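You operate a simulated robot arm through the tools that you are given. There is no shell and no other tool. Be economical: measure what you need, move in short steps, check, and stop when the job is done.

You are at the controls of a simulated two-armed robot. One attempt, no reset.

Task
Put the blue pegs from the drawer over the cupboard into the green peg tin.
Fine: hold the tin while pulling the lid; lid pressed back on, drawer shut. Where these are worked on the way, their far stop is far enough and under half their travel is too little: drawer over the cupboard.

It is judged by the outcome, as a careful person would: the job done as asked, and still so three seconds after it is handed in. It fails if anything else is knocked over, pushed out of place, dropped, spilled or broken. Lids that push on must go on centred and level and be pressed home; caps that screw on are set level and turned clockwise until they are tight.

Robot
Two 7-joint arms with fingered hands on one trunk, on a base that drives. Base frame: it is fixed to the floor where the robot stands at the start and does not move with it; the origin is under the middle of the robot, x ahead of it, y to its left, z up. Units: m, rad, N and s.
The left shoulder is at the start at [0.056, 0.186, 1.207], the right one opposite. Places, roughly: drawer over the cupboard [0.5, -0.5, 0.8]; tin [0.5, -0.1, 0.9]. Payload 3.6 kg a hand.
The TCP of each hand is the grasp point between the finger pads, 0.026 m short of the fingertips. In the tool frame z runs along the fingers and y along their closing line. The gripper opens to 0.088 m. The gripper's body begins 0.03 m behind the TCP. The gripper is a hand of 3 fingers: y runs from the thumb to the fingers, the wrist lies at [-0.017, -0.098, -0.164] in the tool frame, and closing takes about 1.5 s.
Orientation is that of the tool frame in the base frame, as [roll, pitch, yaw] about the fixed x, y, z axes, in that order (R = Rz(yaw) Ry(pitch) Rx(roll)). With the fingers straight down and the wrist toward the robot, the tool's x, y and z point along [0, 1, 0], [1, 0, 0] and [0, 0, -1] of the base frame.

Tools
- The arms move only by the tool jog_arm. It takes "left_motion", "right_motion" or both (then of equal length, played together; a hand with none holds still); each is text: rows parted by semicolons, each of 7 numbers parted by spaces: the shift along the tool's x, y, z in m, then the turn, a rotation vector about the tool's x, y, z in rad, then the finger opening in m, from 0 to 0.088. In form: tx ty tz rx ry rz claw; .... A call has 1 to 12 rows; each row shifts and turns the commanded pose from where the row before left it, along the tool's axes as they then stand. A row lasts 0.2 s, in which the tool goes at most 0.05 m and 0.15 rad; a call with a longer step from one row to the next is refused whole, and so is a gripper value outside its range. Where a pose cannot be reached the arm comes as near as it can. A force on the tool above 90 N (or 10 N above the force at the start of the call, whichever is more), or a blocked arm, ends the call early, and 0.2 s more pass. The fingers move at their own pace (about 0.153 m/s each) and stop on an object; they squeeze with about 34 N. The grip force told is the motor's: it shows also when the fingers shut on nothing. Time passes only in rows, and 0.2 s behind the last, so rows that do not move let the fingers close. It gives the time, the measured TCP pose, the force on the tool (base axes), the opening and the grip force at its end, in the units of the frame above (readings bear some noise), with the torque about the TCP (base axes, N m) and any sound that the robot's microphone picked up.
- Cameras (640 x 400 px; columns grow to the right, rows downward): "scene" is now at [0.2247, -0.0575, 1.1236]; the picture's right is [-0.62, -0.79, 0.00], its down [-0.26, 0.20, -0.94] and it looks along [0.74, -0.58, -0.33] (base axes); focal length 214 px, centre (320, 200). "left" rides on the left gripper at [-0.056, -0.08, -0.102] in its tool frame; the picture's right is [-0.73, -0.32, 0.60], its down [0.62, -0.67, 0.41] and it looks along [0.27, 0.68, 0.69] (tool axes); focal length 247 px, centre (320, 200). "right" rides on the right gripper at [0.056, -0.08, -0.102] in its tool frame; the picture's right is [-0.73, 0.32, -0.60], its down [-0.62, -0.67, 0.41] and it looks along [-0.27, 0.68, 0.69] (tool axes); focal length 247 px, centre (320, 200). There is no depth. A picture from a camera that has moved, and an enlarged one, comes with that camera's place and axes in the base frame and with its lens.
- snapshot(camera): a new picture of that camera. No time passes.
- slide_trunk(by): slides the trunk up (or, below 0, down) by that many m; the arms and the scene camera ride with it, the base frame stays. It gives what a move gives, with no picture.
- roll_base(legs): drives the robot by 1 to 6 legs, each [ahead, left, turn to the left] in m, m and rad, along the robot's own axes; the way and the turn of a leg run together, so that a leg with both is an arc; at most 1.5 m and 3.142 rad a leg. The arms and the cameras ride along, it lands a little off, and it stops where it bumps. It gives what a move gives.
- preshape(shape, hand): the hand has 3 fingers and takes this shape, open, in about a second: jaw (thumb against the fingers, like two jaws); tri (thumb and two fingers); tip (a fingertip pinch); poke (one finger out to press); point (the index stretched); flat (the hand flat); cup (the hand cupped); fist (a fist). The gripper value then closes the fingers along that shape, each until it touches; the sizes above hold for jaw. It gives what a move gives, with no picture.
- head_to(pan, tilt): turns the head with the scene camera to pan (to the left, within 1.047 rad either way) and tilt (down, from -0.506 to 1.204), counted from straight ahead of the robot. It gives what a move gives.
- inspect(camera, box): a new picture of the part [left, top, right, bottom] of that camera's present view, enlarged. No time passes.
- sign_off(): hands the job in; it is judged then, once.

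Go step by step. Nothing tells you exact positions but the pictures and the camera data: compare them with the known pose of the tool, close in by small moves and look again before you grip or let go. The budget is 120 turns and 92 pictures, counting those below and the enlarged ones. Unless the task says otherwise, let go and move clear before handing in.

The tools are called after "Request:" as a command line: name --argument value ..., lists and objects as JSON in quotes. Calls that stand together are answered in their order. jog_arm: Moves the arms, as the interface text tells. Its arguments: {"type":"object","properties":{"left_motion":{"type":"string"},"right_motion":{"type":"string"}},"required":[]} The other tools are called the same way: slide_trunk (by) slides the trunk up or down; preshape (shape, hand) gives the hand a shape; roll_base (legs) drives the base; head_to (pan, tilt) turns the head that bears the scene camera; snapshot (camera) takes a picture; inspect (camera, box) takes an enlarged picture of a part of a camera's view; sign_off () hands the job in.

At the start:

```text
clock: 0.0
left_ee_pos: [0.4746, -0.045, 1.2613]
left_orientation: [-3.141, -0.001, 1.57]
left_contact_force: [-0.2, -0.5, 0.1]
left_moment: [-0.03, 0.01, 0.01]
left_opening: 0.0879
left_gripper_force: 0.1
left_shape: jaw
right_ee_pos: [0.3544, -0.4196, 1.1858]
right_orientation: [3.141, 0.001, 1.571]
right_contact_force: [-0.5, 0.5, 0.3]
right_moment: [0.01, 0.03, -0.03]
right_opening: 0.0877
right_gripper_force: 0.0
right_shape: jaw
trunk travel left (down, up): [-0.35, 0.407]
robot x, y, heading: [0.0012, -0.004, 0.001]
head pan, tilt: [-0.665, 0.333]
```

scene: 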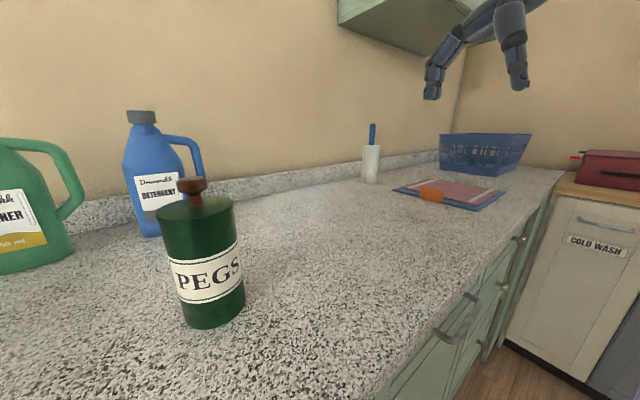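
right: 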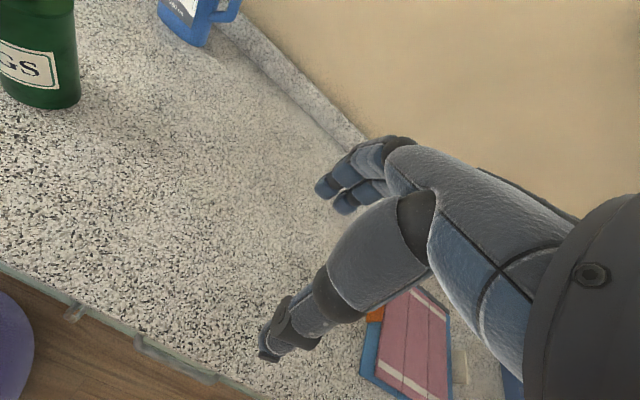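
left: 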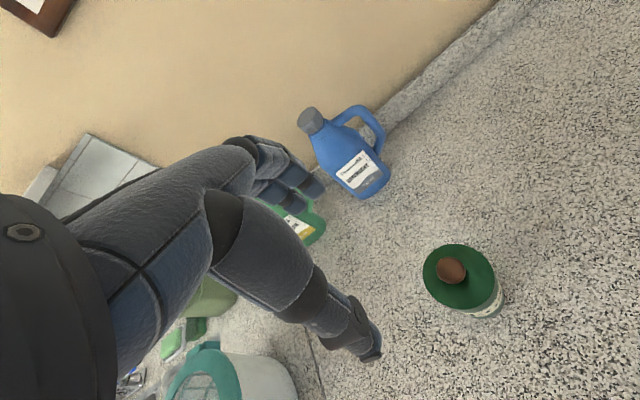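

I see the green tin with a knobbed lid on the counter and drawer fronts along the counter's front edge. I'll turn the head to look at the drawer and then at the tin.

Request:
head_to --pan -0.9 --tilt 0.75

Request:
snapshot --camera "scene"

```text
clock: 0.9
left_ee_pos: [0.4735, -0.0457, 1.2603]
left_orientation: [3.141, 0.0, 1.571]
left_contact_force: [-0.2, -0.5, -0.3]
left_moment: [-0.01, 0.01, 0.0]
left_opening: 0.0876
left_gripper_force: 0.0
left_shape: jaw
right_ee_pos: [0.353, -0.4189, 1.184]
right_orientation: [-3.141, -0.001, 1.57]
right_contact_force: [-0.4, 0.1, 0.4]
right_moment: [0.01, 0.0, -0.05]
right_opening: 0.0878
right_gripper_force: 0.1
right_shape: jaw
trunk travel left (down, up): [-0.35, 0.407]
robot x, y, heading: [0.0026, -0.0007, -0.003]
head pan, tilt: [-0.901, 0.75]
```

```text
88 pictures are left
camera scene: at [0.2028, -0.0649, 1.0865], right [-0.78, -0.62, 0.0], down [-0.42, 0.53, -0.73], along [0.45, -0.57, -0.68], focal length 214 px, centre (320, 200)
```

scene: 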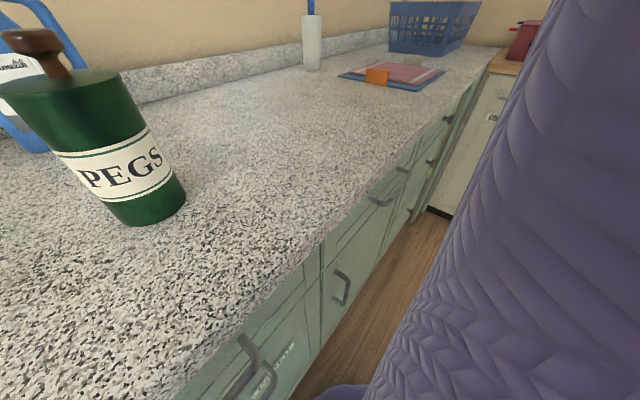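

The drawer fronts seem to be near x=0.3, just ahead of me, so I'll back up for a better view and for room to pull the drawer.

Request:
roll_base --legs '[[-0.35, 0, 0]]'

Request:
head_to --pan -0.6 --tilt 0.5

Request:
snapshot --camera "scene"

```text
clock: 3.1
left_ee_pos: [0.1256, -0.0485, 1.2622]
left_orientation: [3.138, 0.001, 1.558]
left_contact_force: [0.0, 0.1, -0.9]
left_moment: [-0.01, -0.05, -0.01]
left_opening: 0.0877
left_gripper_force: 0.0
left_shape: jaw
right_ee_pos: [0.0006, -0.4218, 1.1849]
right_orientation: [3.14, 0.0, 1.559]
right_contact_force: [-0.6, 0.0, -0.3]
right_moment: [-0.01, 0.0, -0.06]
right_opening: 0.0876
right_gripper_force: 0.1
right_shape: jaw
trunk travel left (down, up): [-0.35, 0.407]
robot x, y, heading: [-0.3526, 0.0019, -0.007]
head pan, tilt: [-0.901, 0.75]
```

```text
clock: 3.9
left_ee_pos: [0.1263, -0.0476, 1.2617]
left_orientation: [-3.141, 0.0, 1.56]
left_contact_force: [-0.3, 0.4, 0.0]
left_moment: [-0.03, -0.03, 0.01]
left_opening: 0.0878
left_gripper_force: 0.0
left_shape: jaw
right_ee_pos: [0.0012, -0.4202, 1.1858]
right_orientation: [-3.142, 0.0, 1.559]
right_contact_force: [-0.3, 0.3, 0.4]
right_moment: [0.04, 0.02, 0.0]
right_opening: 0.0876
right_gripper_force: 0.0
right_shape: jaw
trunk travel left (down, up): [-0.35, 0.407]
robot x, y, heading: [-0.3509, 0.0018, -0.015]
head pan, tilt: [-0.6, 0.499]
```

```text
87 pictures are left
camera scene: at [-0.1211, -0.0521, 1.1083], right [-0.58, -0.82, 0.0], down [-0.39, 0.28, -0.88], along [0.72, -0.5, -0.48], focal length 214 px, centre (320, 200)
```

scene: 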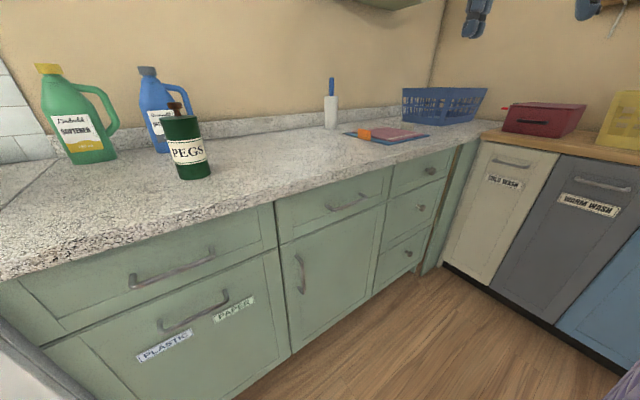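

Now the layout is clear: the drawer over the cupboard is the middle one, with a horizontal bar handle near (0.32, -0.46, 0.76). I'll zoom in on it and on the tin.

Request:
inspect --camera "scene" --box '[260, 140, 420, 260]'

Request:
inspect --camera "scene" --box '[140, 90, 260, 190]'

Request:
snapshot --camera "right"

```text
3.33 times, centred on (340, 200) of scene
camera zoom: at [-0.1211, -0.0521, 1.1083], right [-0.58, -0.82, 0.0], down [-0.39, 0.28, -0.88], along [0.72, -0.5, -0.48], focal length 715 px, centre (253, 200)
```

zoom: 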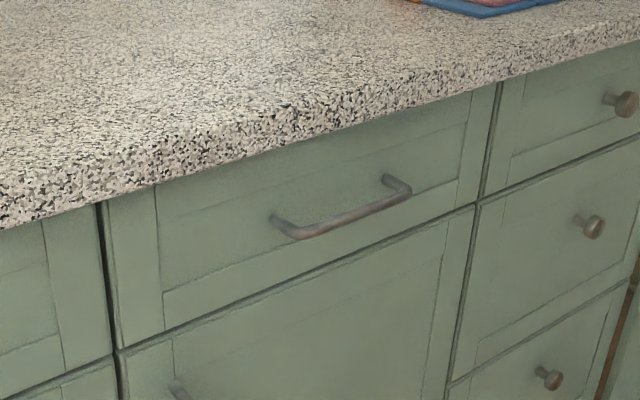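

```text
4.00 times, centred on (200, 140) of scene
camera zoom: at [-0.1211, -0.0521, 1.1083], right [-0.58, -0.82, 0.0], down [-0.39, 0.28, -0.88], along [0.72, -0.5, -0.48], focal length 858 px, centre (800, 440)
```

zoom: 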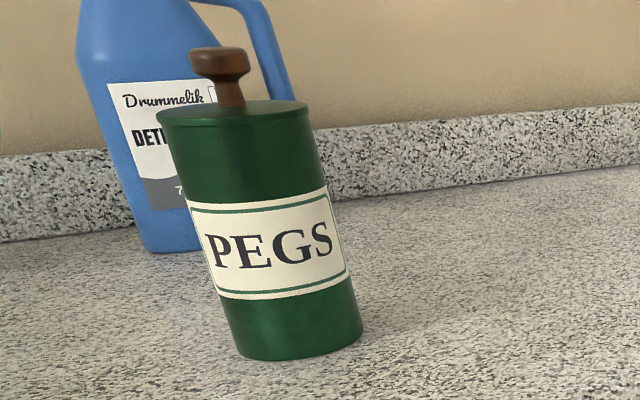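

```text
84 pictures are left
camera right: at [-0.0765, -0.3651, 1.2879], right [0.31, -0.74, 0.6], down [-0.67, -0.62, -0.41], along [0.67, -0.28, -0.69], focal length 247 px, centre (320, 200)
```

right: 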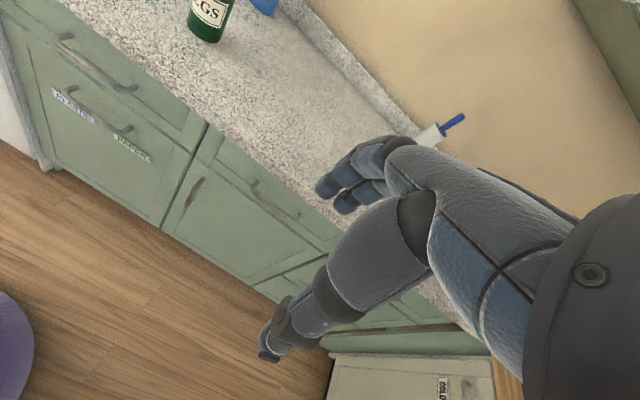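

The handle bar is about 0.15 m long, centred near (0.317, -0.47, 0.766). The tin is at about (0.475, -0.083), with its lid at z 1.04. I'll point the right hand forward with a horizontal approach and the jaws closing vertically.

Request:
jog_arm --right_motion "0 0.05 0 0 0 0 0.06; 0 0.05 0 -0.15 0 0 0.06; 0 0 0 -0.15 0 0 0.06; 0 0 0 -0.15 0 0 0.06; 0 0 0 -0.15 0 0 0.06; 0 0 0 -0.15 0 0 0.06; 0 0 0 -0.15 0 0 0.06; 0 0 0 -0.15 0 0 0.06; 0 0 0 -0.15 0 0 0.06; 0 0 0 -0.15 0 0 0.06; 0 0 0 -0.15 0 0 0.06; 0 0 0 -0.07 0 0 0.06"

Request:
jog_arm --right_motion "-0.01 -0.05 0 0 0 0 0.06; -0.01 -0.05 0 0 0 0 0.06; -0.01 -0.05 0 0 0 0 0.06; -0.01 -0.05 0 0 0 0 0.06; -0.01 -0.05 0 0 0 0 0.06; 0 -0.05 0 0 0 0 0.06; 0 -0.05 0 0 0 0 0.06; 0 -0.05 0 0 0 0 0.06; 0 -0.02 0 0 0 0 0.06; 0 0 0.04 0 0 0 0.06; 0 0 0.04 0 0 0 0.06; 0 0 0 0 0 0 0.06"

Request:
snapshot --camera "scene"

Request:
snapshot --camera "right"

```text
clock: 6.5
left_ee_pos: [0.1273, -0.0499, 1.2614]
left_orientation: [3.141, 0.001, 1.558]
left_contact_force: [0.5, 0.7, 0.3]
left_moment: [0.0, 0.02, 0.03]
left_opening: 0.0878
left_gripper_force: 0.0
left_shape: jaw
right_ee_pos: [0.1016, -0.4222, 1.1855]
right_orientation: [1.571, -0.002, 1.56]
right_contact_force: [0.4, -0.4, -0.4]
right_moment: [-0.03, -0.01, -0.01]
right_opening: 0.0603
right_gripper_force: 0.0
right_shape: jaw
trunk travel left (down, up): [-0.35, 0.407]
robot x, y, heading: [-0.3459, 0.0039, -0.017]
head pan, tilt: [-0.6, 0.499]
```

```text
refused: row 1 steps farther than a row can; nothing moved
```

```text
83 pictures are left
camera scene: at [-0.121, -0.0521, 1.1084], right [-0.57, -0.82, 0.0], down [-0.39, 0.28, -0.88], along [0.72, -0.5, -0.48], focal length 214 px, centre (320, 200)
```

scene: 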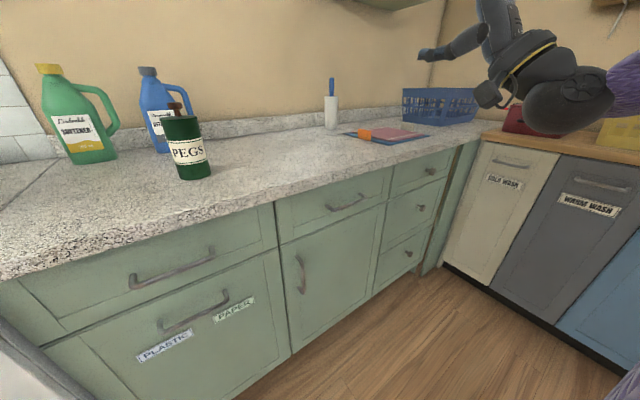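

```text
82 pictures are left
camera right: at [0.0015, -0.3659, 1.106], right [-0.61, -0.73, 0.32], down [0.4, -0.63, -0.67], along [0.68, -0.28, 0.68], focal length 247 px, centre (320, 200)
```

right: 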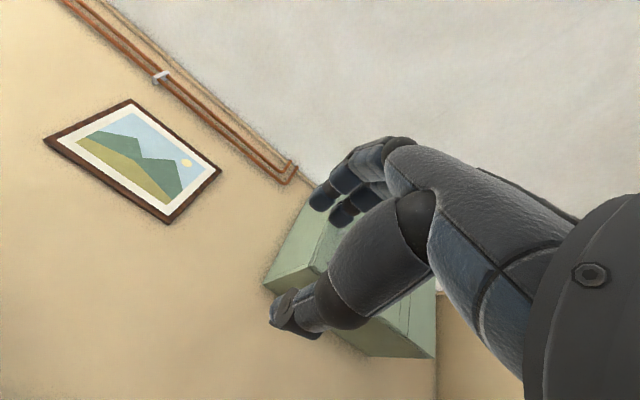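

The orientation is reached. Now I'll lower the hand to handle height, keeping back from the drawer front.

Request:
jog_arm --right_motion "-0.01 -0.045 0 0 0 0 0.06; -0.01 -0.045 0 0 0 0 0.06; -0.01 -0.045 0 0 0 0 0.06; -0.01 -0.045 0 0 0 0 0.06; -0.01 -0.045 0 0 0 0 0.06; 0 -0.05 0 0 0 0 0.06; 0 -0.05 0 0 0 0 0.06; 0 -0.05 0 0 0 0 0.06; 0 -0.045 0 0 0 0 0.06; 0 0 0.04 0 0 0 0.06; 0 0 0.04 0 0 0 0.06; 0 0 0 0 0 0 0.06"

Request:
snapshot --camera "scene"

Request:
snapshot --camera "right"

```text
clock: 9.1
left_ee_pos: [0.1266, -0.0506, 1.2613]
left_orientation: [-3.141, -0.002, 1.559]
left_contact_force: [-0.3, 0.0, 0.5]
left_moment: [0.0, 0.01, 0.0]
left_opening: 0.0876
left_gripper_force: 0.1
left_shape: jaw
right_ee_pos: [0.086, -0.4767, 0.8624]
right_orientation: [1.578, 0.006, 1.548]
right_contact_force: [0.7, 0.4, 0.1]
right_moment: [-0.01, -0.02, 0.04]
right_opening: 0.0603
right_gripper_force: 0.1
right_shape: jaw
right hand out of reach, approached as far as the arm can: row 7, 8, 9, 10, 11
trunk travel left (down, up): [-0.35, 0.407]
robot x, y, heading: [-0.3459, 0.0018, -0.012]
head pan, tilt: [-0.6, 0.499]
```

```text
81 pictures are left
camera scene: at [-0.1211, -0.052, 1.1084], right [-0.57, -0.82, 0.0], down [-0.39, 0.28, -0.88], along [0.72, -0.5, -0.48], focal length 214 px, centre (320, 200)
```

scene: 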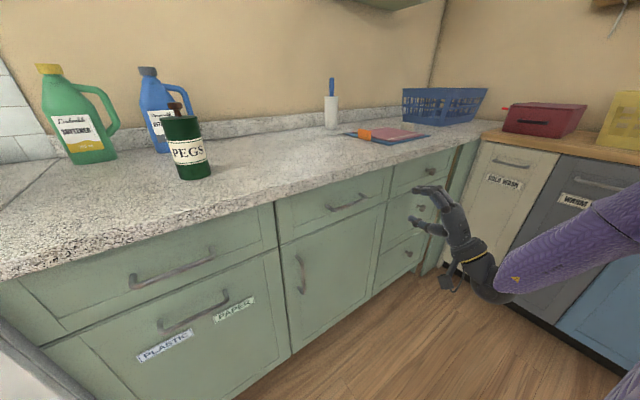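

```text
80 pictures are left
camera right: at [-0.0146, -0.4189, 0.7827], right [-0.61, -0.72, 0.33], down [0.39, -0.64, -0.66], along [0.69, -0.28, 0.67], focal length 247 px, centre (320, 200)
```

right: 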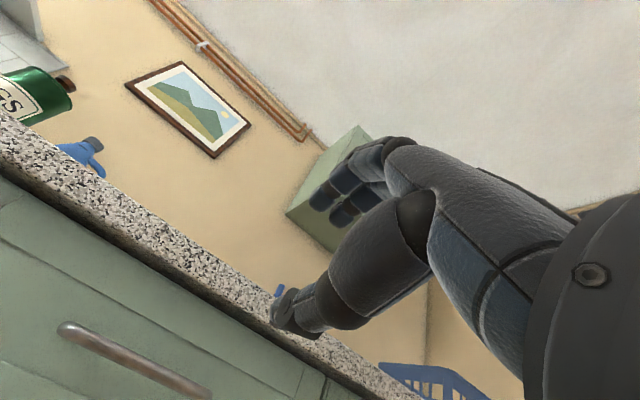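

The arm is at its limit, so I'll lower the trunk a little to give it slack.

Request:
slide_trunk --by -0.14

Request:
jog_arm --right_motion "0 0 0 0 0 0 0.06"

```text
clock: 10.8
left_ee_pos: [0.1263, -0.0485, 1.122]
left_orientation: [3.139, 0.001, 1.556]
left_contact_force: [0.7, -1.1, 0.4]
left_moment: [-0.01, -0.02, 0.0]
left_opening: 0.0878
left_gripper_force: 0.0
left_shape: jaw
right_ee_pos: [0.0843, -0.4757, 0.7207]
right_orientation: [1.572, 0.0, 1.556]
right_contact_force: [-0.4, 0.9, 1.2]
right_moment: [0.02, 0.01, 0.0]
right_opening: 0.06
right_gripper_force: 0.0
right_shape: jaw
trunk travel left (down, up): [-0.21, 0.547]
robot x, y, heading: [-0.3482, 0.005, -0.008]
head pan, tilt: [-0.6, 0.499]
```

```text
clock: 11.2
left_ee_pos: [0.1269, -0.0499, 1.1214]
left_orientation: [-3.141, 0.0, 1.559]
left_contact_force: [-0.1, -0.6, -0.4]
left_moment: [-0.01, 0.05, -0.01]
left_opening: 0.0875
left_gripper_force: 0.0
left_shape: jaw
right_ee_pos: [0.0842, -0.4771, 0.7212]
right_orientation: [1.572, 0.0, 1.559]
right_contact_force: [0.2, 0.0, -0.4]
right_moment: [0.0, 0.02, 0.01]
right_opening: 0.06
right_gripper_force: 0.0
right_shape: jaw
trunk travel left (down, up): [-0.21, 0.547]
robot x, y, heading: [-0.3461, 0.0032, -0.011]
head pan, tilt: [-0.6, 0.499]
```

The hand has room now. I'll raise it to z≈0.766, advance to just short of the bar and look.

Request:
jog_arm --right_motion "0 0.045 0 0 0 0 0.06; 0 0 0.045 0 0 0 0.06; 0 0 0.045 0 0 0 0.06; 0 0 0.045 0 0 0 0.06; 0 0 0.03 0 0 0 0.06; 0 0 0 0 0 0 0.06"

Request:
inspect --camera "scene" --box '[280, 60, 440, 180]'

Request:
snapshot --camera "right"

```text
clock: 12.6
left_ee_pos: [0.1266, -0.0488, 1.1213]
left_orientation: [3.141, -0.002, 1.557]
left_contact_force: [0.2, 0.0, -0.7]
left_moment: [-0.02, 0.0, 0.01]
left_opening: 0.0878
left_gripper_force: 0.0
left_shape: jaw
right_ee_pos: [0.1981, -0.4769, 0.765]
right_orientation: [1.574, 0.001, 1.556]
right_contact_force: [-0.1, -0.8, -0.6]
right_moment: [0.01, 0.0, 0.0]
right_opening: 0.0599
right_gripper_force: 0.1
right_shape: jaw
right hand out of reach, approached as far as the arm can: row 4, 5
trunk travel left (down, up): [-0.21, 0.547]
robot x, y, heading: [-0.3481, 0.0029, -0.015]
head pan, tilt: [-0.6, 0.499]
```

```text
3.33 times, centred on (360, 120) of scene
camera zoom: at [-0.0974, -0.0523, 0.956], right [-0.57, -0.82, 0.0], down [-0.39, 0.28, -0.88], along [0.72, -0.5, -0.48], focal length 715 px, centre (187, 467)
```

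zoom: 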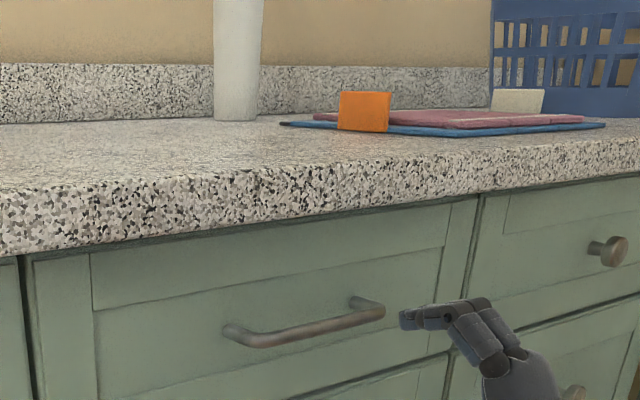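

```text
78 pictures are left
camera right: at [0.0977, -0.4199, 0.686], right [-0.61, -0.73, 0.32], down [0.4, -0.63, -0.67], along [0.69, -0.28, 0.67], focal length 247 px, centre (320, 200)
```

right: 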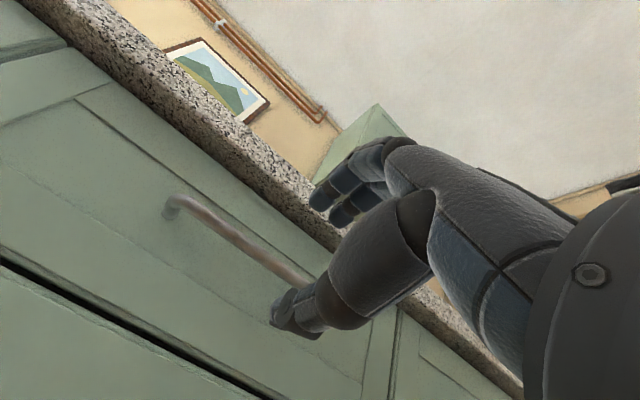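

The bar is ahead of the fingers, but the reach ends about 0.1 m short. I'll raise the hand slightly, pull it back a little and drive the base forward.

Request:
jog_arm --right_motion "0 0.008 0 0 0 0 0.07; 0 0 -0.045 0 0 0 0.07; 0 0 -0.03 0 0 0 0.07; 0 0 0 0 0 0 0.07"

Request:
roll_base --legs '[[0.13, 0, 0.01]]'

Request:
snapshot --camera "scene"

```text
clock: 13.6
left_ee_pos: [0.1264, -0.0497, 1.1212]
left_orientation: [-3.141, -0.001, 1.559]
left_contact_force: [-0.1, 0.6, -0.3]
left_moment: [0.0, 0.0, 0.0]
left_opening: 0.0875
left_gripper_force: 0.1
left_shape: jaw
right_ee_pos: [0.1227, -0.4764, 0.7754]
right_orientation: [1.573, 0.0, 1.558]
right_contact_force: [0.4, 0.2, -1.0]
right_moment: [0.0, 0.01, -0.01]
right_opening: 0.07
right_gripper_force: 0.1
right_shape: jaw
trunk travel left (down, up): [-0.21, 0.547]
robot x, y, heading: [-0.3478, 0.003, -0.013]
head pan, tilt: [-0.6, 0.499]
```

```text
clock: 14.9
left_ee_pos: [0.2601, -0.0462, 1.1219]
left_orientation: [-3.139, 0.001, 1.568]
left_contact_force: [0.5, -0.5, 0.0]
left_moment: [-0.01, 0.02, -0.01]
left_opening: 0.0877
left_gripper_force: 0.0
left_shape: jaw
right_ee_pos: [0.259, -0.4734, 0.7737]
right_orientation: [1.574, 0.0, 1.568]
right_contact_force: [0.2, -0.1, 0.1]
right_moment: [0.0, -0.01, 0.0]
right_opening: 0.0697
right_gripper_force: 0.0
right_shape: jaw
trunk travel left (down, up): [-0.21, 0.547]
robot x, y, heading: [-0.2136, 0.0021, -0.004]
head pan, tilt: [-0.6, 0.499]
```

```text
77 pictures are left
camera scene: at [0.0362, -0.0511, 0.9556], right [-0.57, -0.82, 0.0], down [-0.4, 0.27, -0.88], along [0.72, -0.5, -0.48], focal length 214 px, centre (320, 200)
```

scene: 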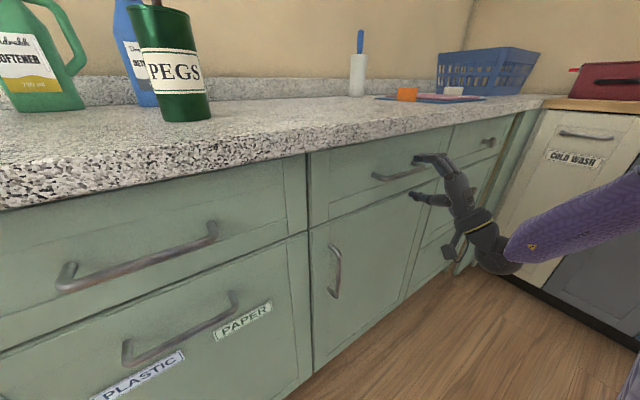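

The jaws look lined up to straddle the bar. I'll advance 0.04 m and check closely.

Request:
jog_arm --right_motion "0 0 0.02 0 0 0 0.07; 0 0 0.02 0 0 0 0.07; 0 0 0 0 0 0 0.07"

Request:
inspect --camera "scene" --box '[340, 110, 500, 210]'

Request:
inspect --camera "right" --box '[160, 100, 420, 360]'

```text
clock: 15.7
left_ee_pos: [0.2591, -0.0445, 1.1209]
left_orientation: [3.141, 0.0, 1.568]
left_contact_force: [0.2, 0.0, 0.4]
left_moment: [0.0, 0.03, 0.0]
left_opening: 0.0877
left_gripper_force: 0.0
left_shape: jaw
right_ee_pos: [0.2969, -0.4755, 0.7741]
right_orientation: [1.573, 0.0, 1.564]
right_contact_force: [0.0, -0.5, 0.4]
right_moment: [0.02, 0.01, 0.01]
right_opening: 0.0696
right_gripper_force: 0.0
right_shape: jaw
trunk travel left (down, up): [-0.21, 0.547]
robot x, y, heading: [-0.2129, -0.0028, -0.004]
head pan, tilt: [-0.6, 0.499]
```

```text
4.00 times, centred on (420, 160) of scene
camera zoom: at [0.0354, -0.0511, 0.9559], right [-0.57, -0.82, 0.0], down [-0.39, 0.27, -0.88], along [0.72, -0.5, -0.48], focal length 858 px, centre (-80, 360)
```

zoom: 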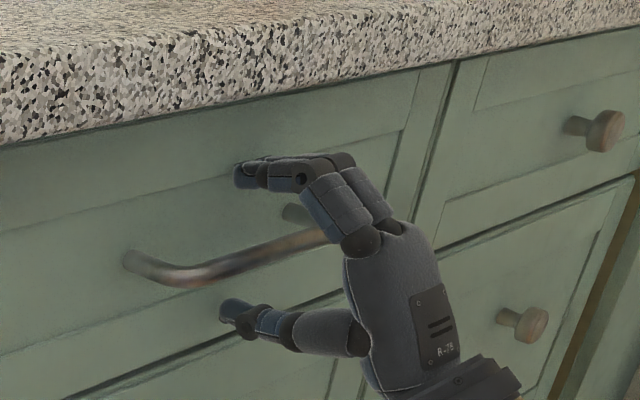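

```text
1.54 times, centred on (290, 230) of right
camera zoom: at [0.1966, -0.4194, 0.6951], right [-0.6, -0.73, 0.32], down [0.41, -0.62, -0.67], along [0.69, -0.27, 0.67], focal length 380 px, centre (366, 154)
```

zoom: 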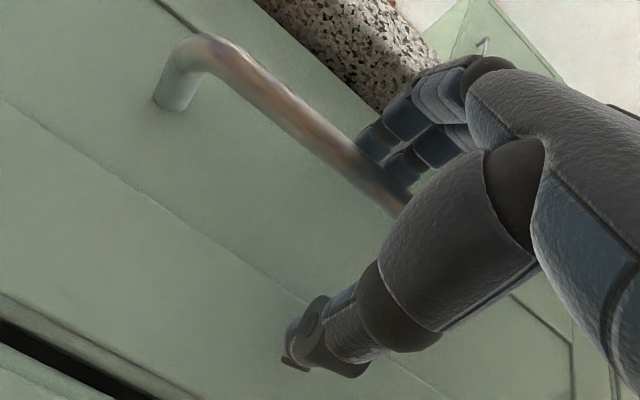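

The bar lies between thumb and fingers, so I'll close on it.

Request:
jog_arm --right_motion "0 0 0.005 0 0 0 0.0; 0 0 0 0 0 0 0.0; 0 0 0 0 0 0 0.0; 0 0 0 0 0 0 0; 0 0 0 0 0 0 0; 0 0 0 0 0 0 0; 0 0 0 0 0 0 0"

Request:
inspect --camera "scene" --box '[340, 110, 500, 210]'

```text
clock: 17.3
left_ee_pos: [0.2596, -0.0453, 1.1206]
left_orientation: [-3.141, 0.001, 1.567]
left_contact_force: [-0.4, 0.3, 0.1]
left_moment: [-0.01, 0.01, -0.02]
left_opening: 0.0877
left_gripper_force: 0.0
left_shape: jaw
right_ee_pos: [0.3019, -0.4743, 0.7744]
right_orientation: [1.572, 0.0, 1.565]
right_contact_force: [-0.1, -0.3, -1.1]
right_moment: [0.0, 0.0, -0.01]
right_opening: 0.0
right_gripper_force: 34.4
right_shape: jaw
trunk travel left (down, up): [-0.21, 0.547]
robot x, y, heading: [-0.2176, 0.0008, -0.002]
head pan, tilt: [-0.6, 0.499]
```

```text
4.00 times, centred on (420, 160) of scene
camera zoom: at [0.0354, -0.0511, 0.9559], right [-0.57, -0.82, 0.0], down [-0.39, 0.27, -0.88], along [0.72, -0.5, -0.48], focal length 858 px, centre (-80, 360)
```

zoom: 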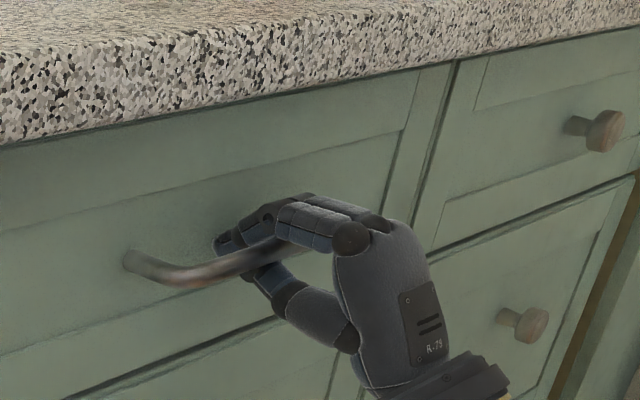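

The fingers have closed around behind the bar, which works as a hook. I'll pull gently and watch the force.

Request:
jog_arm --right_motion "0 0 -0.02 0 0 0 0; 0 0 -0.02 0 0 0 0; 0 0 -0.03 0 0 0 0; 0 0 -0.03 0 0 0 0; 0 0 -0.03 0 0 0 0; 0 0 0 0 0 0 0"

Request:
snapshot --camera "scene"

```text
clock: 18.7
left_ee_pos: [0.2592, -0.0458, 1.1211]
left_orientation: [-3.141, -0.001, 1.567]
left_contact_force: [1.2, -0.6, -0.1]
left_moment: [0.02, 0.0, 0.03]
left_opening: 0.0876
left_gripper_force: 0.1
left_shape: jaw
right_ee_pos: [0.1736, -0.4718, 0.776]
right_orientation: [1.574, -0.001, 1.571]
right_contact_force: [-2.4, 0.7, -0.4]
right_moment: [0.02, 0.03, 0.03]
right_opening: 0.0002
right_gripper_force: 34.3
right_shape: jaw
trunk travel left (down, up): [-0.21, 0.547]
robot x, y, heading: [-0.2154, 0.0002, -0.003]
head pan, tilt: [-0.6, 0.499]
```

```text
73 pictures are left
camera scene: at [0.0354, -0.0511, 0.9559], right [-0.57, -0.82, 0.0], down [-0.39, 0.27, -0.88], along [0.72, -0.5, -0.48], focal length 214 px, centre (320, 200)
```

scene: 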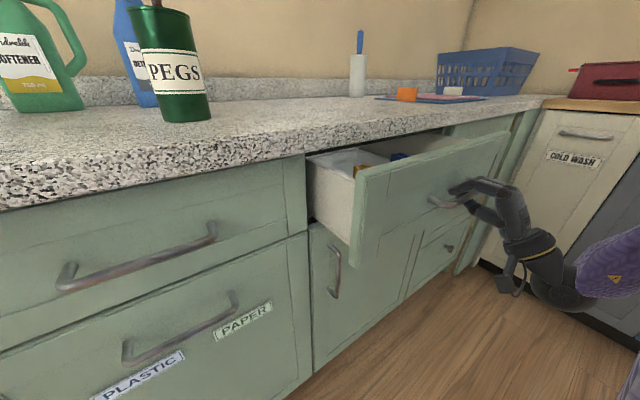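

The drawer is opening, so I'll keep pulling.

Request:
jog_arm --right_motion "0 0 -0.02 0 0 0 0; 0 0 -0.02 0 0 0 0; 0 0 -0.02 0 0 0 0; 0 0 -0.02 0 0 0 0; 0 0 -0.02 0 0 0 0; 0 0 -0.02 0 0 0 0; 0 0 0 0 0 0 0"

Request:
snapshot --camera "scene"

```text
clock: 20.3
left_ee_pos: [0.2584, -0.0459, 1.1212]
left_orientation: [-3.141, 0.0, 1.567]
left_contact_force: [0.1, -1.1, -0.6]
left_moment: [0.01, 0.0, -0.04]
left_opening: 0.0878
left_gripper_force: 0.0
left_shape: jaw
right_ee_pos: [0.0523, -0.4734, 0.774]
right_orientation: [1.574, 0.0, 1.565]
right_contact_force: [0.3, -0.2, -0.1]
right_moment: [0.0, -0.01, 0.01]
right_opening: 0.0001
right_gripper_force: 34.0
right_shape: jaw
trunk travel left (down, up): [-0.21, 0.547]
robot x, y, heading: [-0.2134, -0.0012, -0.004]
head pan, tilt: [-0.6, 0.499]
```

```text
72 pictures are left
camera scene: at [0.0355, -0.0511, 0.9559], right [-0.57, -0.82, 0.0], down [-0.39, 0.27, -0.88], along [0.72, -0.5, -0.48], focal length 214 px, centre (320, 200)
```

scene: 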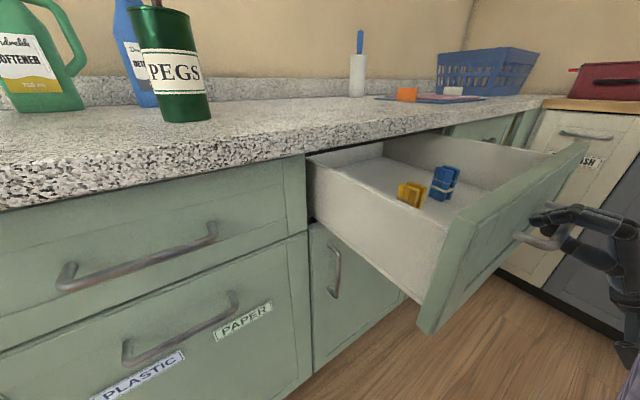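

I can see the pegs now, a yellow bundle and a blue one. I'll continue to the far stop.

Request:
jog_arm --right_motion "0 0 -0.02 0 0 0 0; 0 0 -0.02 0 0 0 0; 0 0 -0.02 0 0 0 0; 0 0 -0.02 0 0 0 0; 0 0 -0.02 0 0 0 0; 0 0 0 0 0 0 0"

Request:
snapshot --camera "scene"

```text
clock: 21.7
left_ee_pos: [0.2591, -0.0456, 1.1211]
left_orientation: [3.141, -0.001, 1.568]
left_contact_force: [-0.3, 0.2, 0.2]
left_moment: [-0.03, 0.02, 0.0]
left_opening: 0.0876
left_gripper_force: 0.0
left_shape: jaw
right_ee_pos: [-0.0493, -0.4731, 0.7744]
right_orientation: [1.573, 0.0, 1.567]
right_contact_force: [-1.3, 0.7, -0.7]
right_moment: [-0.02, -0.01, 0.05]
right_opening: 0.0
right_gripper_force: 34.0
right_shape: jaw
trunk travel left (down, up): [-0.21, 0.547]
robot x, y, heading: [-0.214, 0.001, 0.0]
head pan, tilt: [-0.6, 0.499]
```

```text
71 pictures are left
camera scene: at [0.0352, -0.0511, 0.9559], right [-0.57, -0.82, 0.0], down [-0.39, 0.27, -0.88], along [0.72, -0.5, -0.48], focal length 214 px, centre (320, 200)
```

scene: 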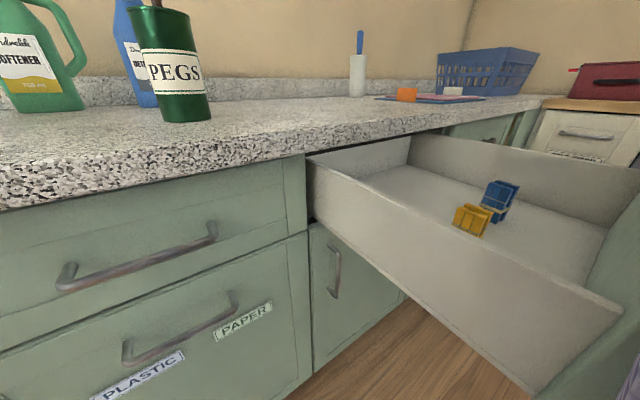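

The drawer is open about 0.35 m. I'll let go of the handle, back off, and lift the right hand clear.

Request:
jog_arm --right_motion "0 0 0 0 0 0 0.08; 0 0 0 0 0 0 0.08; 0 0 0 0 0 0 0.08; 0 0 0 0 0 0 0.08; 0 0 -0.03 0 0 0 0.08; 0 0 -0.03 0 0 0 0.08; 0 0 -0.03 0 0 0 0.08; 0 0 0 0 0 0 0.08"

Request:
slide_trunk --by 0.2

Request:
snapshot --camera "scene"

```text
clock: 23.5
left_ee_pos: [0.259, -0.046, 1.1202]
left_orientation: [3.141, 0.0, 1.567]
left_contact_force: [0.8, -0.3, -0.2]
left_moment: [0.01, 0.01, -0.03]
left_opening: 0.0877
left_gripper_force: 0.0
left_shape: jaw
right_ee_pos: [-0.1143, -0.4474, 0.7859]
right_orientation: [1.574, 0.001, 1.567]
right_contact_force: [0.0, -0.1, -0.3]
right_moment: [0.02, -0.03, 0.03]
right_opening: 0.0796
right_gripper_force: 0.0
right_shape: jaw
right hand out of reach, approached as far as the arm can: row 6, 7
trunk travel left (down, up): [-0.21, 0.547]
robot x, y, heading: [-0.2164, -0.0019, -0.001]
head pan, tilt: [-0.6, 0.499]
```

```text
clock: 25.7
left_ee_pos: [0.2599, -0.0457, 1.3213]
left_orientation: [3.141, -0.002, 1.567]
left_contact_force: [-0.1, -0.1, 0.4]
left_moment: [0.02, 0.01, -0.01]
left_opening: 0.0878
left_gripper_force: 0.1
left_shape: jaw
right_ee_pos: [-0.1144, -0.4474, 0.9852]
right_orientation: [1.572, 0.0, 1.566]
right_contact_force: [0.2, 0.3, 0.5]
right_moment: [-0.03, -0.03, 0.01]
right_opening: 0.0797
right_gripper_force: 0.1
right_shape: jaw
trunk travel left (down, up): [-0.41, 0.347]
robot x, y, heading: [-0.213, 0.0011, -0.005]
head pan, tilt: [-0.6, 0.499]
```

```text
70 pictures are left
camera scene: at [0.0046, -0.0511, 1.1723], right [-0.57, -0.82, 0.0], down [-0.39, 0.27, -0.88], along [0.72, -0.5, -0.48], focal length 214 px, centre (320, 200)
```

scene: 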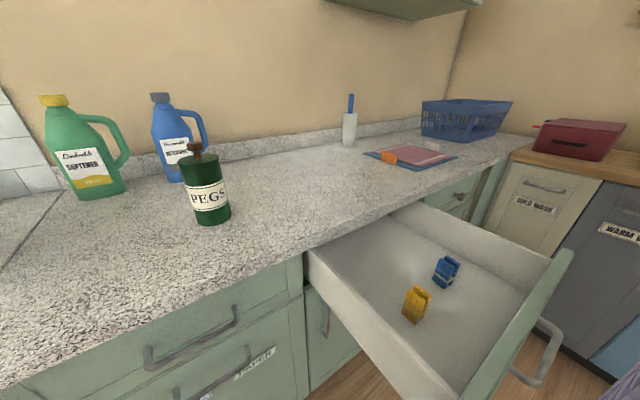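

Request:
inspect --camera "scene" --box '[380, 240, 480, 340]'

Request:
inspect --camera "scene" --box '[160, 130, 260, 230]'

```text
4.00 times, centred on (430, 290) of scene
camera zoom: at [0.0046, -0.0511, 1.1723], right [-0.57, -0.82, 0.0], down [-0.39, 0.27, -0.88], along [0.72, -0.5, -0.48], focal length 858 px, centre (-120, -160)
```

zoom: 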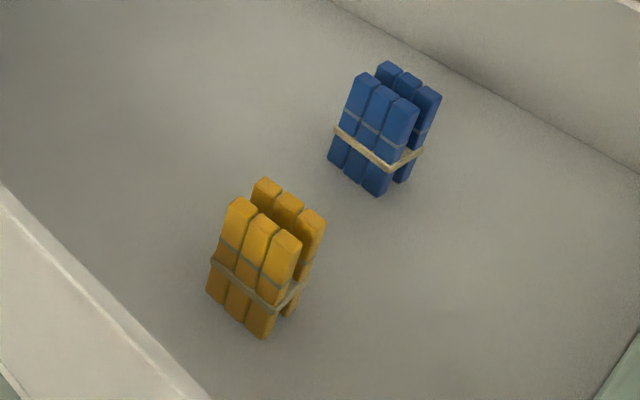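

```text
4.00 times, centred on (210, 180) of scene
camera zoom: at [0.0046, -0.0511, 1.1723], right [-0.57, -0.82, 0.0], down [-0.39, 0.27, -0.88], along [0.72, -0.5, -0.48], focal length 858 px, centre (760, 280)
```

zoom: 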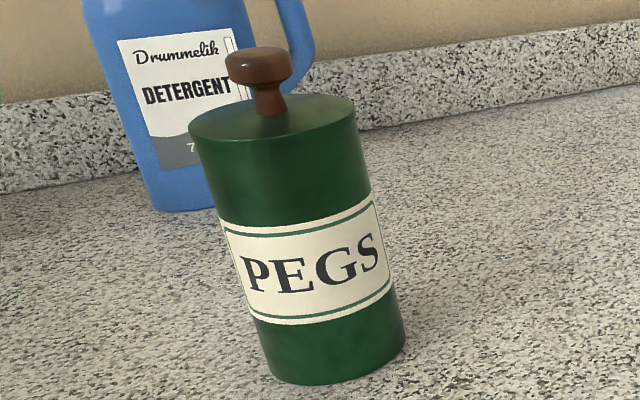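

The blue pegs are one banded bundle standing in the drawer at about (0.132, -0.515), z 0.735–0.80. The tin is at about (0.475, -0.084) with a diameter near 0.075. I'll turn the left hand so it points forward with its jaws closing sideways, ready to hold the tin.

Request:
jog_arm --left_motion "0 0 0 -0.0864 0.0864 0.0864 0.088; 0 0 0 -0.0864 0.0864 0.0864 0.088; 0 0 0 -0.0864 0.0864 0.0864 0.088; 0 0 0 -0.0864 0.0864 0.0864 0.088; 0 0 0 -0.0864 0.0864 0.0864 0.088; 0 0 0 -0.0864 0.0864 0.0864 0.088; 0 0 0 -0.0864 0.0864 0.0864 0.088; 0 0 0 -0.0864 0.0864 0.0864 0.088; 0 0 0 -0.0864 0.0864 0.0864 0.088; 0 0 0 -0.0864 0.0864 0.0864 0.088; 0 0 0 -0.0864 0.0864 0.0864 0.088; 0 0 0 -0.0864 0.0864 0.0864 0.088"

Request:
jog_arm --left_motion "0 0 0 -0.0864 0.0864 0.0864 0.088; 0 0 0 -0.0864 0.0864 0.0864 0.088; 0 0 0 0 0 0 0.088"

```text
clock: 28.3
left_ee_pos: [0.2578, -0.0444, 1.3213]
left_orientation: [2.441, -1.328, 0.869]
left_contact_force: [0.3, 0.7, -0.4]
left_moment: [-0.01, -0.02, -0.02]
left_opening: 0.0878
left_gripper_force: 0.1
left_shape: jaw
right_ee_pos: [-0.1152, -0.4476, 0.9842]
right_orientation: [1.574, 0.0, 1.566]
right_contact_force: [0.6, -0.7, 0.5]
right_moment: [0.01, 0.01, 0.0]
right_opening: 0.0797
right_gripper_force: 0.1
right_shape: jaw
trunk travel left (down, up): [-0.41, 0.347]
robot x, y, heading: [-0.218, 0.0019, 0.001]
head pan, tilt: [-0.6, 0.499]
```

```text
clock: 29.1
left_ee_pos: [0.2563, -0.0423, 1.3262]
left_orientation: [2.539, -1.524, 0.635]
left_contact_force: [0.5, 0.4, 0.0]
left_moment: [-0.03, 0.0, -0.02]
left_opening: 0.0879
left_gripper_force: 0.1
left_shape: jaw
left hand out of reach, approached as far as the arm can: row 2
right_ee_pos: [-0.1155, -0.4477, 0.9846]
right_orientation: [1.572, -0.001, 1.566]
right_contact_force: [-0.1, 0.6, 0.6]
right_moment: [0.0, -0.01, 0.01]
right_opening: 0.0802
right_gripper_force: 0.1
right_shape: jaw
trunk travel left (down, up): [-0.41, 0.347]
robot x, y, heading: [-0.2127, -0.0014, -0.002]
head pan, tilt: [-0.6, 0.499]
```

The left hand now points forward with its wrist on the left. I'll lower it to tin height, staying short of the tin.

Request:
jog_arm --left_motion "-0.045 0.005 0.005 0 0 0 0.088; -0.045 0.005 0.005 0 0 0 0.088; -0.045 0.005 0.005 0 0 0 0.088; -0.045 0.005 0.005 0 0 0 0.088; -0.045 0.005 0.005 0 0 0 0.088; -0.045 0.005 0.005 0 0 0 0.088; -0.045 0.005 0.005 0 0 0 0.088; -0.04 0.005 0.005 0 0 0 0.088; 0 0 0 0 0 0 0.088"

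Request:
head_to --pan -0.2 --tilt 0.5

Request:
snapshot --camera "scene"

Request:
snapshot --camera "left"

```text
clock: 31.1
left_ee_pos: [0.2579, -0.041, 1.3267]
left_orientation: [2.511, -1.522, 0.661]
left_contact_force: [0.2, 0.2, -0.6]
left_moment: [0.03, -0.03, 0.03]
left_opening: 0.0879
left_gripper_force: 0.0
left_shape: jaw
left hand out of reach, approached as far as the arm can: row 1, 2, 3, 4, 5, 6, 7, 8
right_ee_pos: [-0.1151, -0.4473, 0.9848]
right_orientation: [1.572, 0.0, 1.566]
right_contact_force: [0.3, -0.4, -0.5]
right_moment: [0.03, -0.03, 0.02]
right_opening: 0.0797
right_gripper_force: 0.1
right_shape: jaw
trunk travel left (down, up): [-0.41, 0.347]
robot x, y, heading: [-0.2158, 0.0012, 0.001]
head pan, tilt: [-0.6, 0.499]
```

```text
clock: 31.9
left_ee_pos: [0.2581, -0.0401, 1.326]
left_orientation: [2.571, -1.521, 0.602]
left_contact_force: [-0.1, -0.2, 0.3]
left_moment: [0.0, -0.01, -0.04]
left_opening: 0.0876
left_gripper_force: 0.1
left_shape: jaw
right_ee_pos: [-0.1142, -0.4474, 0.9853]
right_orientation: [1.573, 0.0, 1.566]
right_contact_force: [-0.6, -0.7, 0.3]
right_moment: [-0.02, -0.01, 0.01]
right_opening: 0.0797
right_gripper_force: 0.0
right_shape: jaw
trunk travel left (down, up): [-0.41, 0.347]
robot x, y, heading: [-0.2101, 0.0012, -0.005]
head pan, tilt: [-0.201, 0.499]
```

```text
67 pictures are left
camera scene: at [0.0186, -0.0179, 1.1724], right [-0.2, -0.98, 0.0], down [-0.47, 0.1, -0.88], along [0.86, -0.18, -0.48], focal length 214 px, centre (320, 200)
```

scene: 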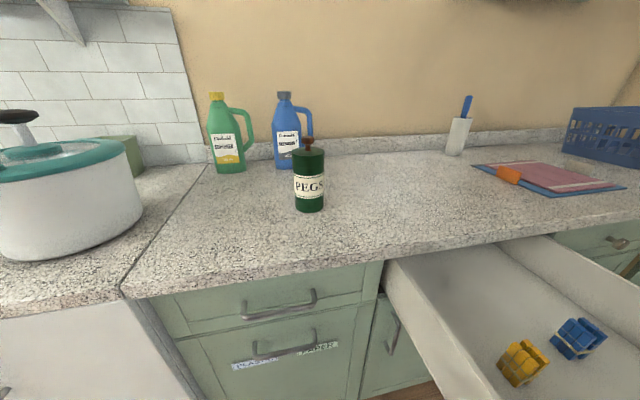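

```text
66 pictures are left
camera left: at [0.1509, 0.0335, 1.2725], right [0.56, 0.32, -0.77], down [0.41, 0.7, 0.59], along [0.72, -0.65, 0.26], focal length 247 px, centre (320, 200)
```

left: 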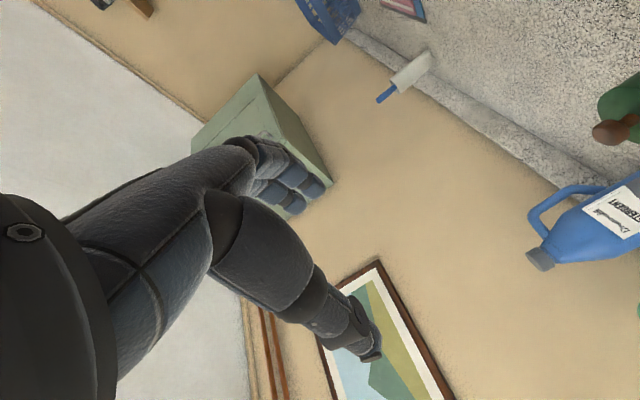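

That orientation is blocked by a wrist limit. I'll turn the left hand back and use another pose: fingers pointing right and forward from the left side, with the thumb toward me.

Request:
jog_arm --left_motion "0 0 0 0.0864 -0.0864 -0.0864 0.088; 0 0 0 0.0864 -0.0864 -0.0864 0.088; 0 0 0 0.0864 -0.0864 -0.0864 0.088; 0 0 0 0.0864 -0.0864 -0.0864 0.088; 0 0 0 0.0864 -0.0864 -0.0864 0.088; 0 0 0 0.0864 -0.0864 -0.0864 0.088; 0 0 0 0.0864 -0.0864 -0.0864 0.088; 0 0 0 0.0864 -0.0864 -0.0864 0.088; 0 0 0 0.0864 -0.0864 -0.0864 0.088; 0 0 0 0.0864 -0.0864 -0.0864 0.088; 0 0 0 0.0864 -0.0864 -0.0864 0.088; 0 0 0 0.0864 -0.0864 -0.0864 0.088"

Request:
jog_arm --left_motion "0 0 0 0.0864 -0.0864 -0.0864 0.088; 0 0 0 0.0864 -0.0864 -0.0864 0.088; 0 0 0 0 0 0 0.088"

```text
clock: 34.5
left_ee_pos: [0.2582, -0.0415, 1.3267]
left_orientation: [3.023, -0.15, 1.438]
left_contact_force: [0.6, -0.2, 0.3]
left_moment: [0.02, 0.01, -0.02]
left_opening: 0.0876
left_gripper_force: 0.1
left_shape: jaw
right_ee_pos: [-0.1146, -0.4465, 0.9851]
right_orientation: [1.573, 0.0, 1.566]
right_contact_force: [-0.9, -0.2, 0.3]
right_moment: [0.01, -0.02, 0.01]
right_opening: 0.0799
right_gripper_force: 0.0
right_shape: jaw
trunk travel left (down, up): [-0.41, 0.347]
robot x, y, heading: [-0.2165, -0.0025, 0.003]
head pan, tilt: [-0.201, 0.499]
```

```text
clock: 35.3
left_ee_pos: [0.2581, -0.0418, 1.3263]
left_orientation: [-3.1, 0.028, 1.603]
left_contact_force: [0.0, -0.3, 1.1]
left_moment: [0.04, 0.0, -0.06]
left_opening: 0.0881
left_gripper_force: 0.0
left_shape: jaw
right_ee_pos: [-0.1143, -0.4474, 0.9861]
right_orientation: [1.573, 0.0, 1.569]
right_contact_force: [0.0, 0.6, 0.0]
right_moment: [-0.01, 0.01, -0.01]
right_opening: 0.0798
right_gripper_force: 0.1
right_shape: jaw
trunk travel left (down, up): [-0.41, 0.347]
robot x, y, heading: [-0.214, 0.0024, -0.005]
head pan, tilt: [-0.201, 0.499]
```

Request:
jog_arm --left_motion "0.05 0 0 0 0 0 0.088; 0.05 0 0 0 0 0 0.088; 0.05 0 0 0 -0.15 0 0.088; 0 0 0 0 -0.15 0 0.088; 0 0 0 0 -0.15 0 0.088; 0 0 0 0 -0.15 0 0.088; 0 0 0 0 -0.15 0 0.088; 0 0 0 0 -0.15 0 0.088; 0 0 0 0 -0.15 0 0.088; 0 0 0 0 -0.15 0 0.088; 0 0 0 0 -0.15 0 0.088; 0 0 0 0 -0.15 0 0.088"

Request:
jog_arm --left_motion "0 0 0 -0.13 0 0 0.088; 0 0 0 -0.13 0 0 0.088; 0 0 0 -0.13 0 0 0.088; 0 0 0 -0.13 0 0 0.088; 0 0 0 0 0 0 0.088"

Request:
snapshot --camera "scene"

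```text
clock: 37.9
left_ee_pos: [0.2531, 0.1099, 1.3229]
left_orientation: [-2.365, 1.515, 2.378]
left_contact_force: [0.0, -0.1, -0.4]
left_moment: [0.01, -0.01, -0.01]
left_opening: 0.088
left_gripper_force: 0.0
left_shape: jaw
right_ee_pos: [-0.1153, -0.4465, 0.9851]
right_orientation: [1.573, 0.0, 1.568]
right_contact_force: [0.8, -0.7, -0.3]
right_moment: [0.01, -0.01, 0.03]
right_opening: 0.08
right_gripper_force: 0.1
right_shape: jaw
trunk travel left (down, up): [-0.41, 0.347]
robot x, y, heading: [-0.2148, 0.0005, -0.004]
head pan, tilt: [-0.201, 0.499]
```

```text
clock: 39.1
left_ee_pos: [0.2527, 0.1096, 1.3236]
left_orientation: [-2.9, 1.511, 2.362]
left_contact_force: [-0.4, -0.9, -1.0]
left_moment: [0.02, 0.0, -0.01]
left_opening: 0.0876
left_gripper_force: 0.0
left_shape: jaw
right_ee_pos: [-0.1146, -0.4481, 0.9863]
right_orientation: [1.572, 0.0, 1.567]
right_contact_force: [-0.3, 0.0, 0.4]
right_moment: [0.0, 0.0, -0.01]
right_opening: 0.0799
right_gripper_force: 0.0
right_shape: jaw
trunk travel left (down, up): [-0.41, 0.347]
robot x, y, heading: [-0.2137, 0.0027, -0.005]
head pan, tilt: [-0.201, 0.499]
```

```text
65 pictures are left
camera scene: at [0.0185, -0.0174, 1.1724], right [-0.2, -0.98, 0.0], down [-0.47, 0.1, -0.88], along [0.86, -0.18, -0.48], focal length 214 px, centre (320, 200)
```

scene: 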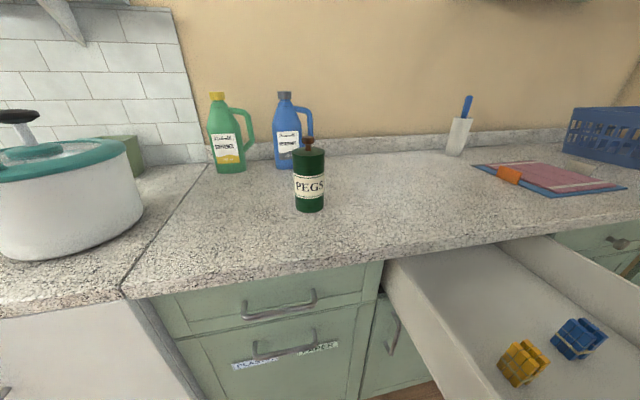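

The pose is reachable. Now I'll bring the left hand down to the pre-grasp, about 0.14 m short of the tin's axis.

Request:
jog_arm --left_motion "0.0393 0.0098 0.0158 0 -0.058 0 0.088; 0.0393 0.0098 0.0158 0 0 0 0.088; 0.0393 0.0098 0.0158 0 0 0 0.088; 0.0393 0.0098 0.0158 0 0 0 0.088; 0.0393 0.0098 0.0158 0 0 0 0.088; 0.0393 0.0098 0.0158 0 0 0 0.088; 0.0393 0.0098 0.0158 0 0 0 0.088; 0.0393 0.0098 0.0158 0 0 0 0.088; 0.0393 0.0098 0.0158 0 0 0 0.088; 0 0 0 0 0 0 0.088"

Request:
snapshot --camera "scene"

Request:
snapshot --camera "left"

```text
clock: 41.3
left_ee_pos: [0.2604, 0.1188, 1.2983]
left_orientation: [1.957, 1.56, 0.89]
left_contact_force: [-0.4, 0.6, 0.3]
left_moment: [-0.04, -0.01, -0.02]
left_opening: 0.0878
left_gripper_force: 0.0
left_shape: jaw
left hand out of reach, approached as far as the arm can: row 1, 2, 3, 4, 5, 6, 7, 8, 9
right_ee_pos: [-0.1143, -0.4464, 0.9848]
right_orientation: [1.572, 0.0, 1.571]
right_contact_force: [-0.4, 0.2, -0.4]
right_moment: [-0.04, 0.0, -0.02]
right_opening: 0.0798
right_gripper_force: 0.0
right_shape: jaw
trunk travel left (down, up): [-0.41, 0.347]
robot x, y, heading: [-0.2145, 0.0008, -0.003]
head pan, tilt: [-0.201, 0.499]
```

```text
64 pictures are left
camera scene: at [0.0186, -0.0177, 1.1724], right [-0.2, -0.98, 0.0], down [-0.47, 0.1, -0.88], along [0.86, -0.18, -0.48], focal length 214 px, centre (320, 200)
```

scene: 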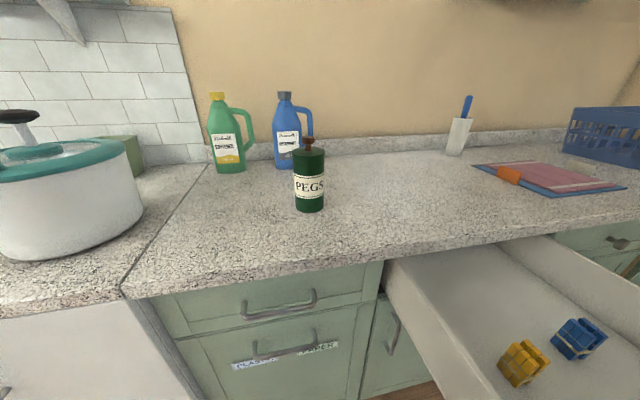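

```text
63 pictures are left
camera left: at [0.1392, 0.1686, 1.355], right [0.01, -0.68, 0.73], down [-0.38, -0.68, -0.63], along [0.93, -0.27, -0.26], focal length 247 px, centre (320, 200)
```

left: 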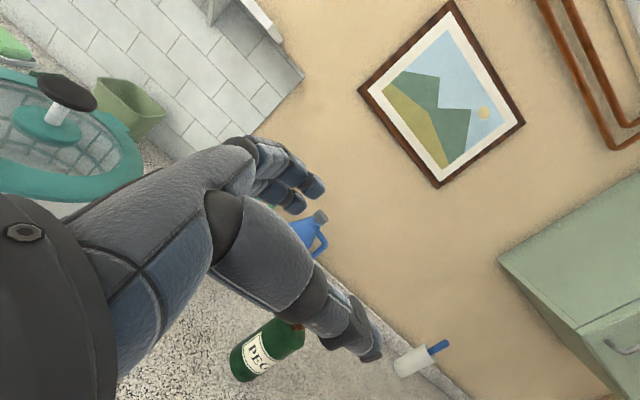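

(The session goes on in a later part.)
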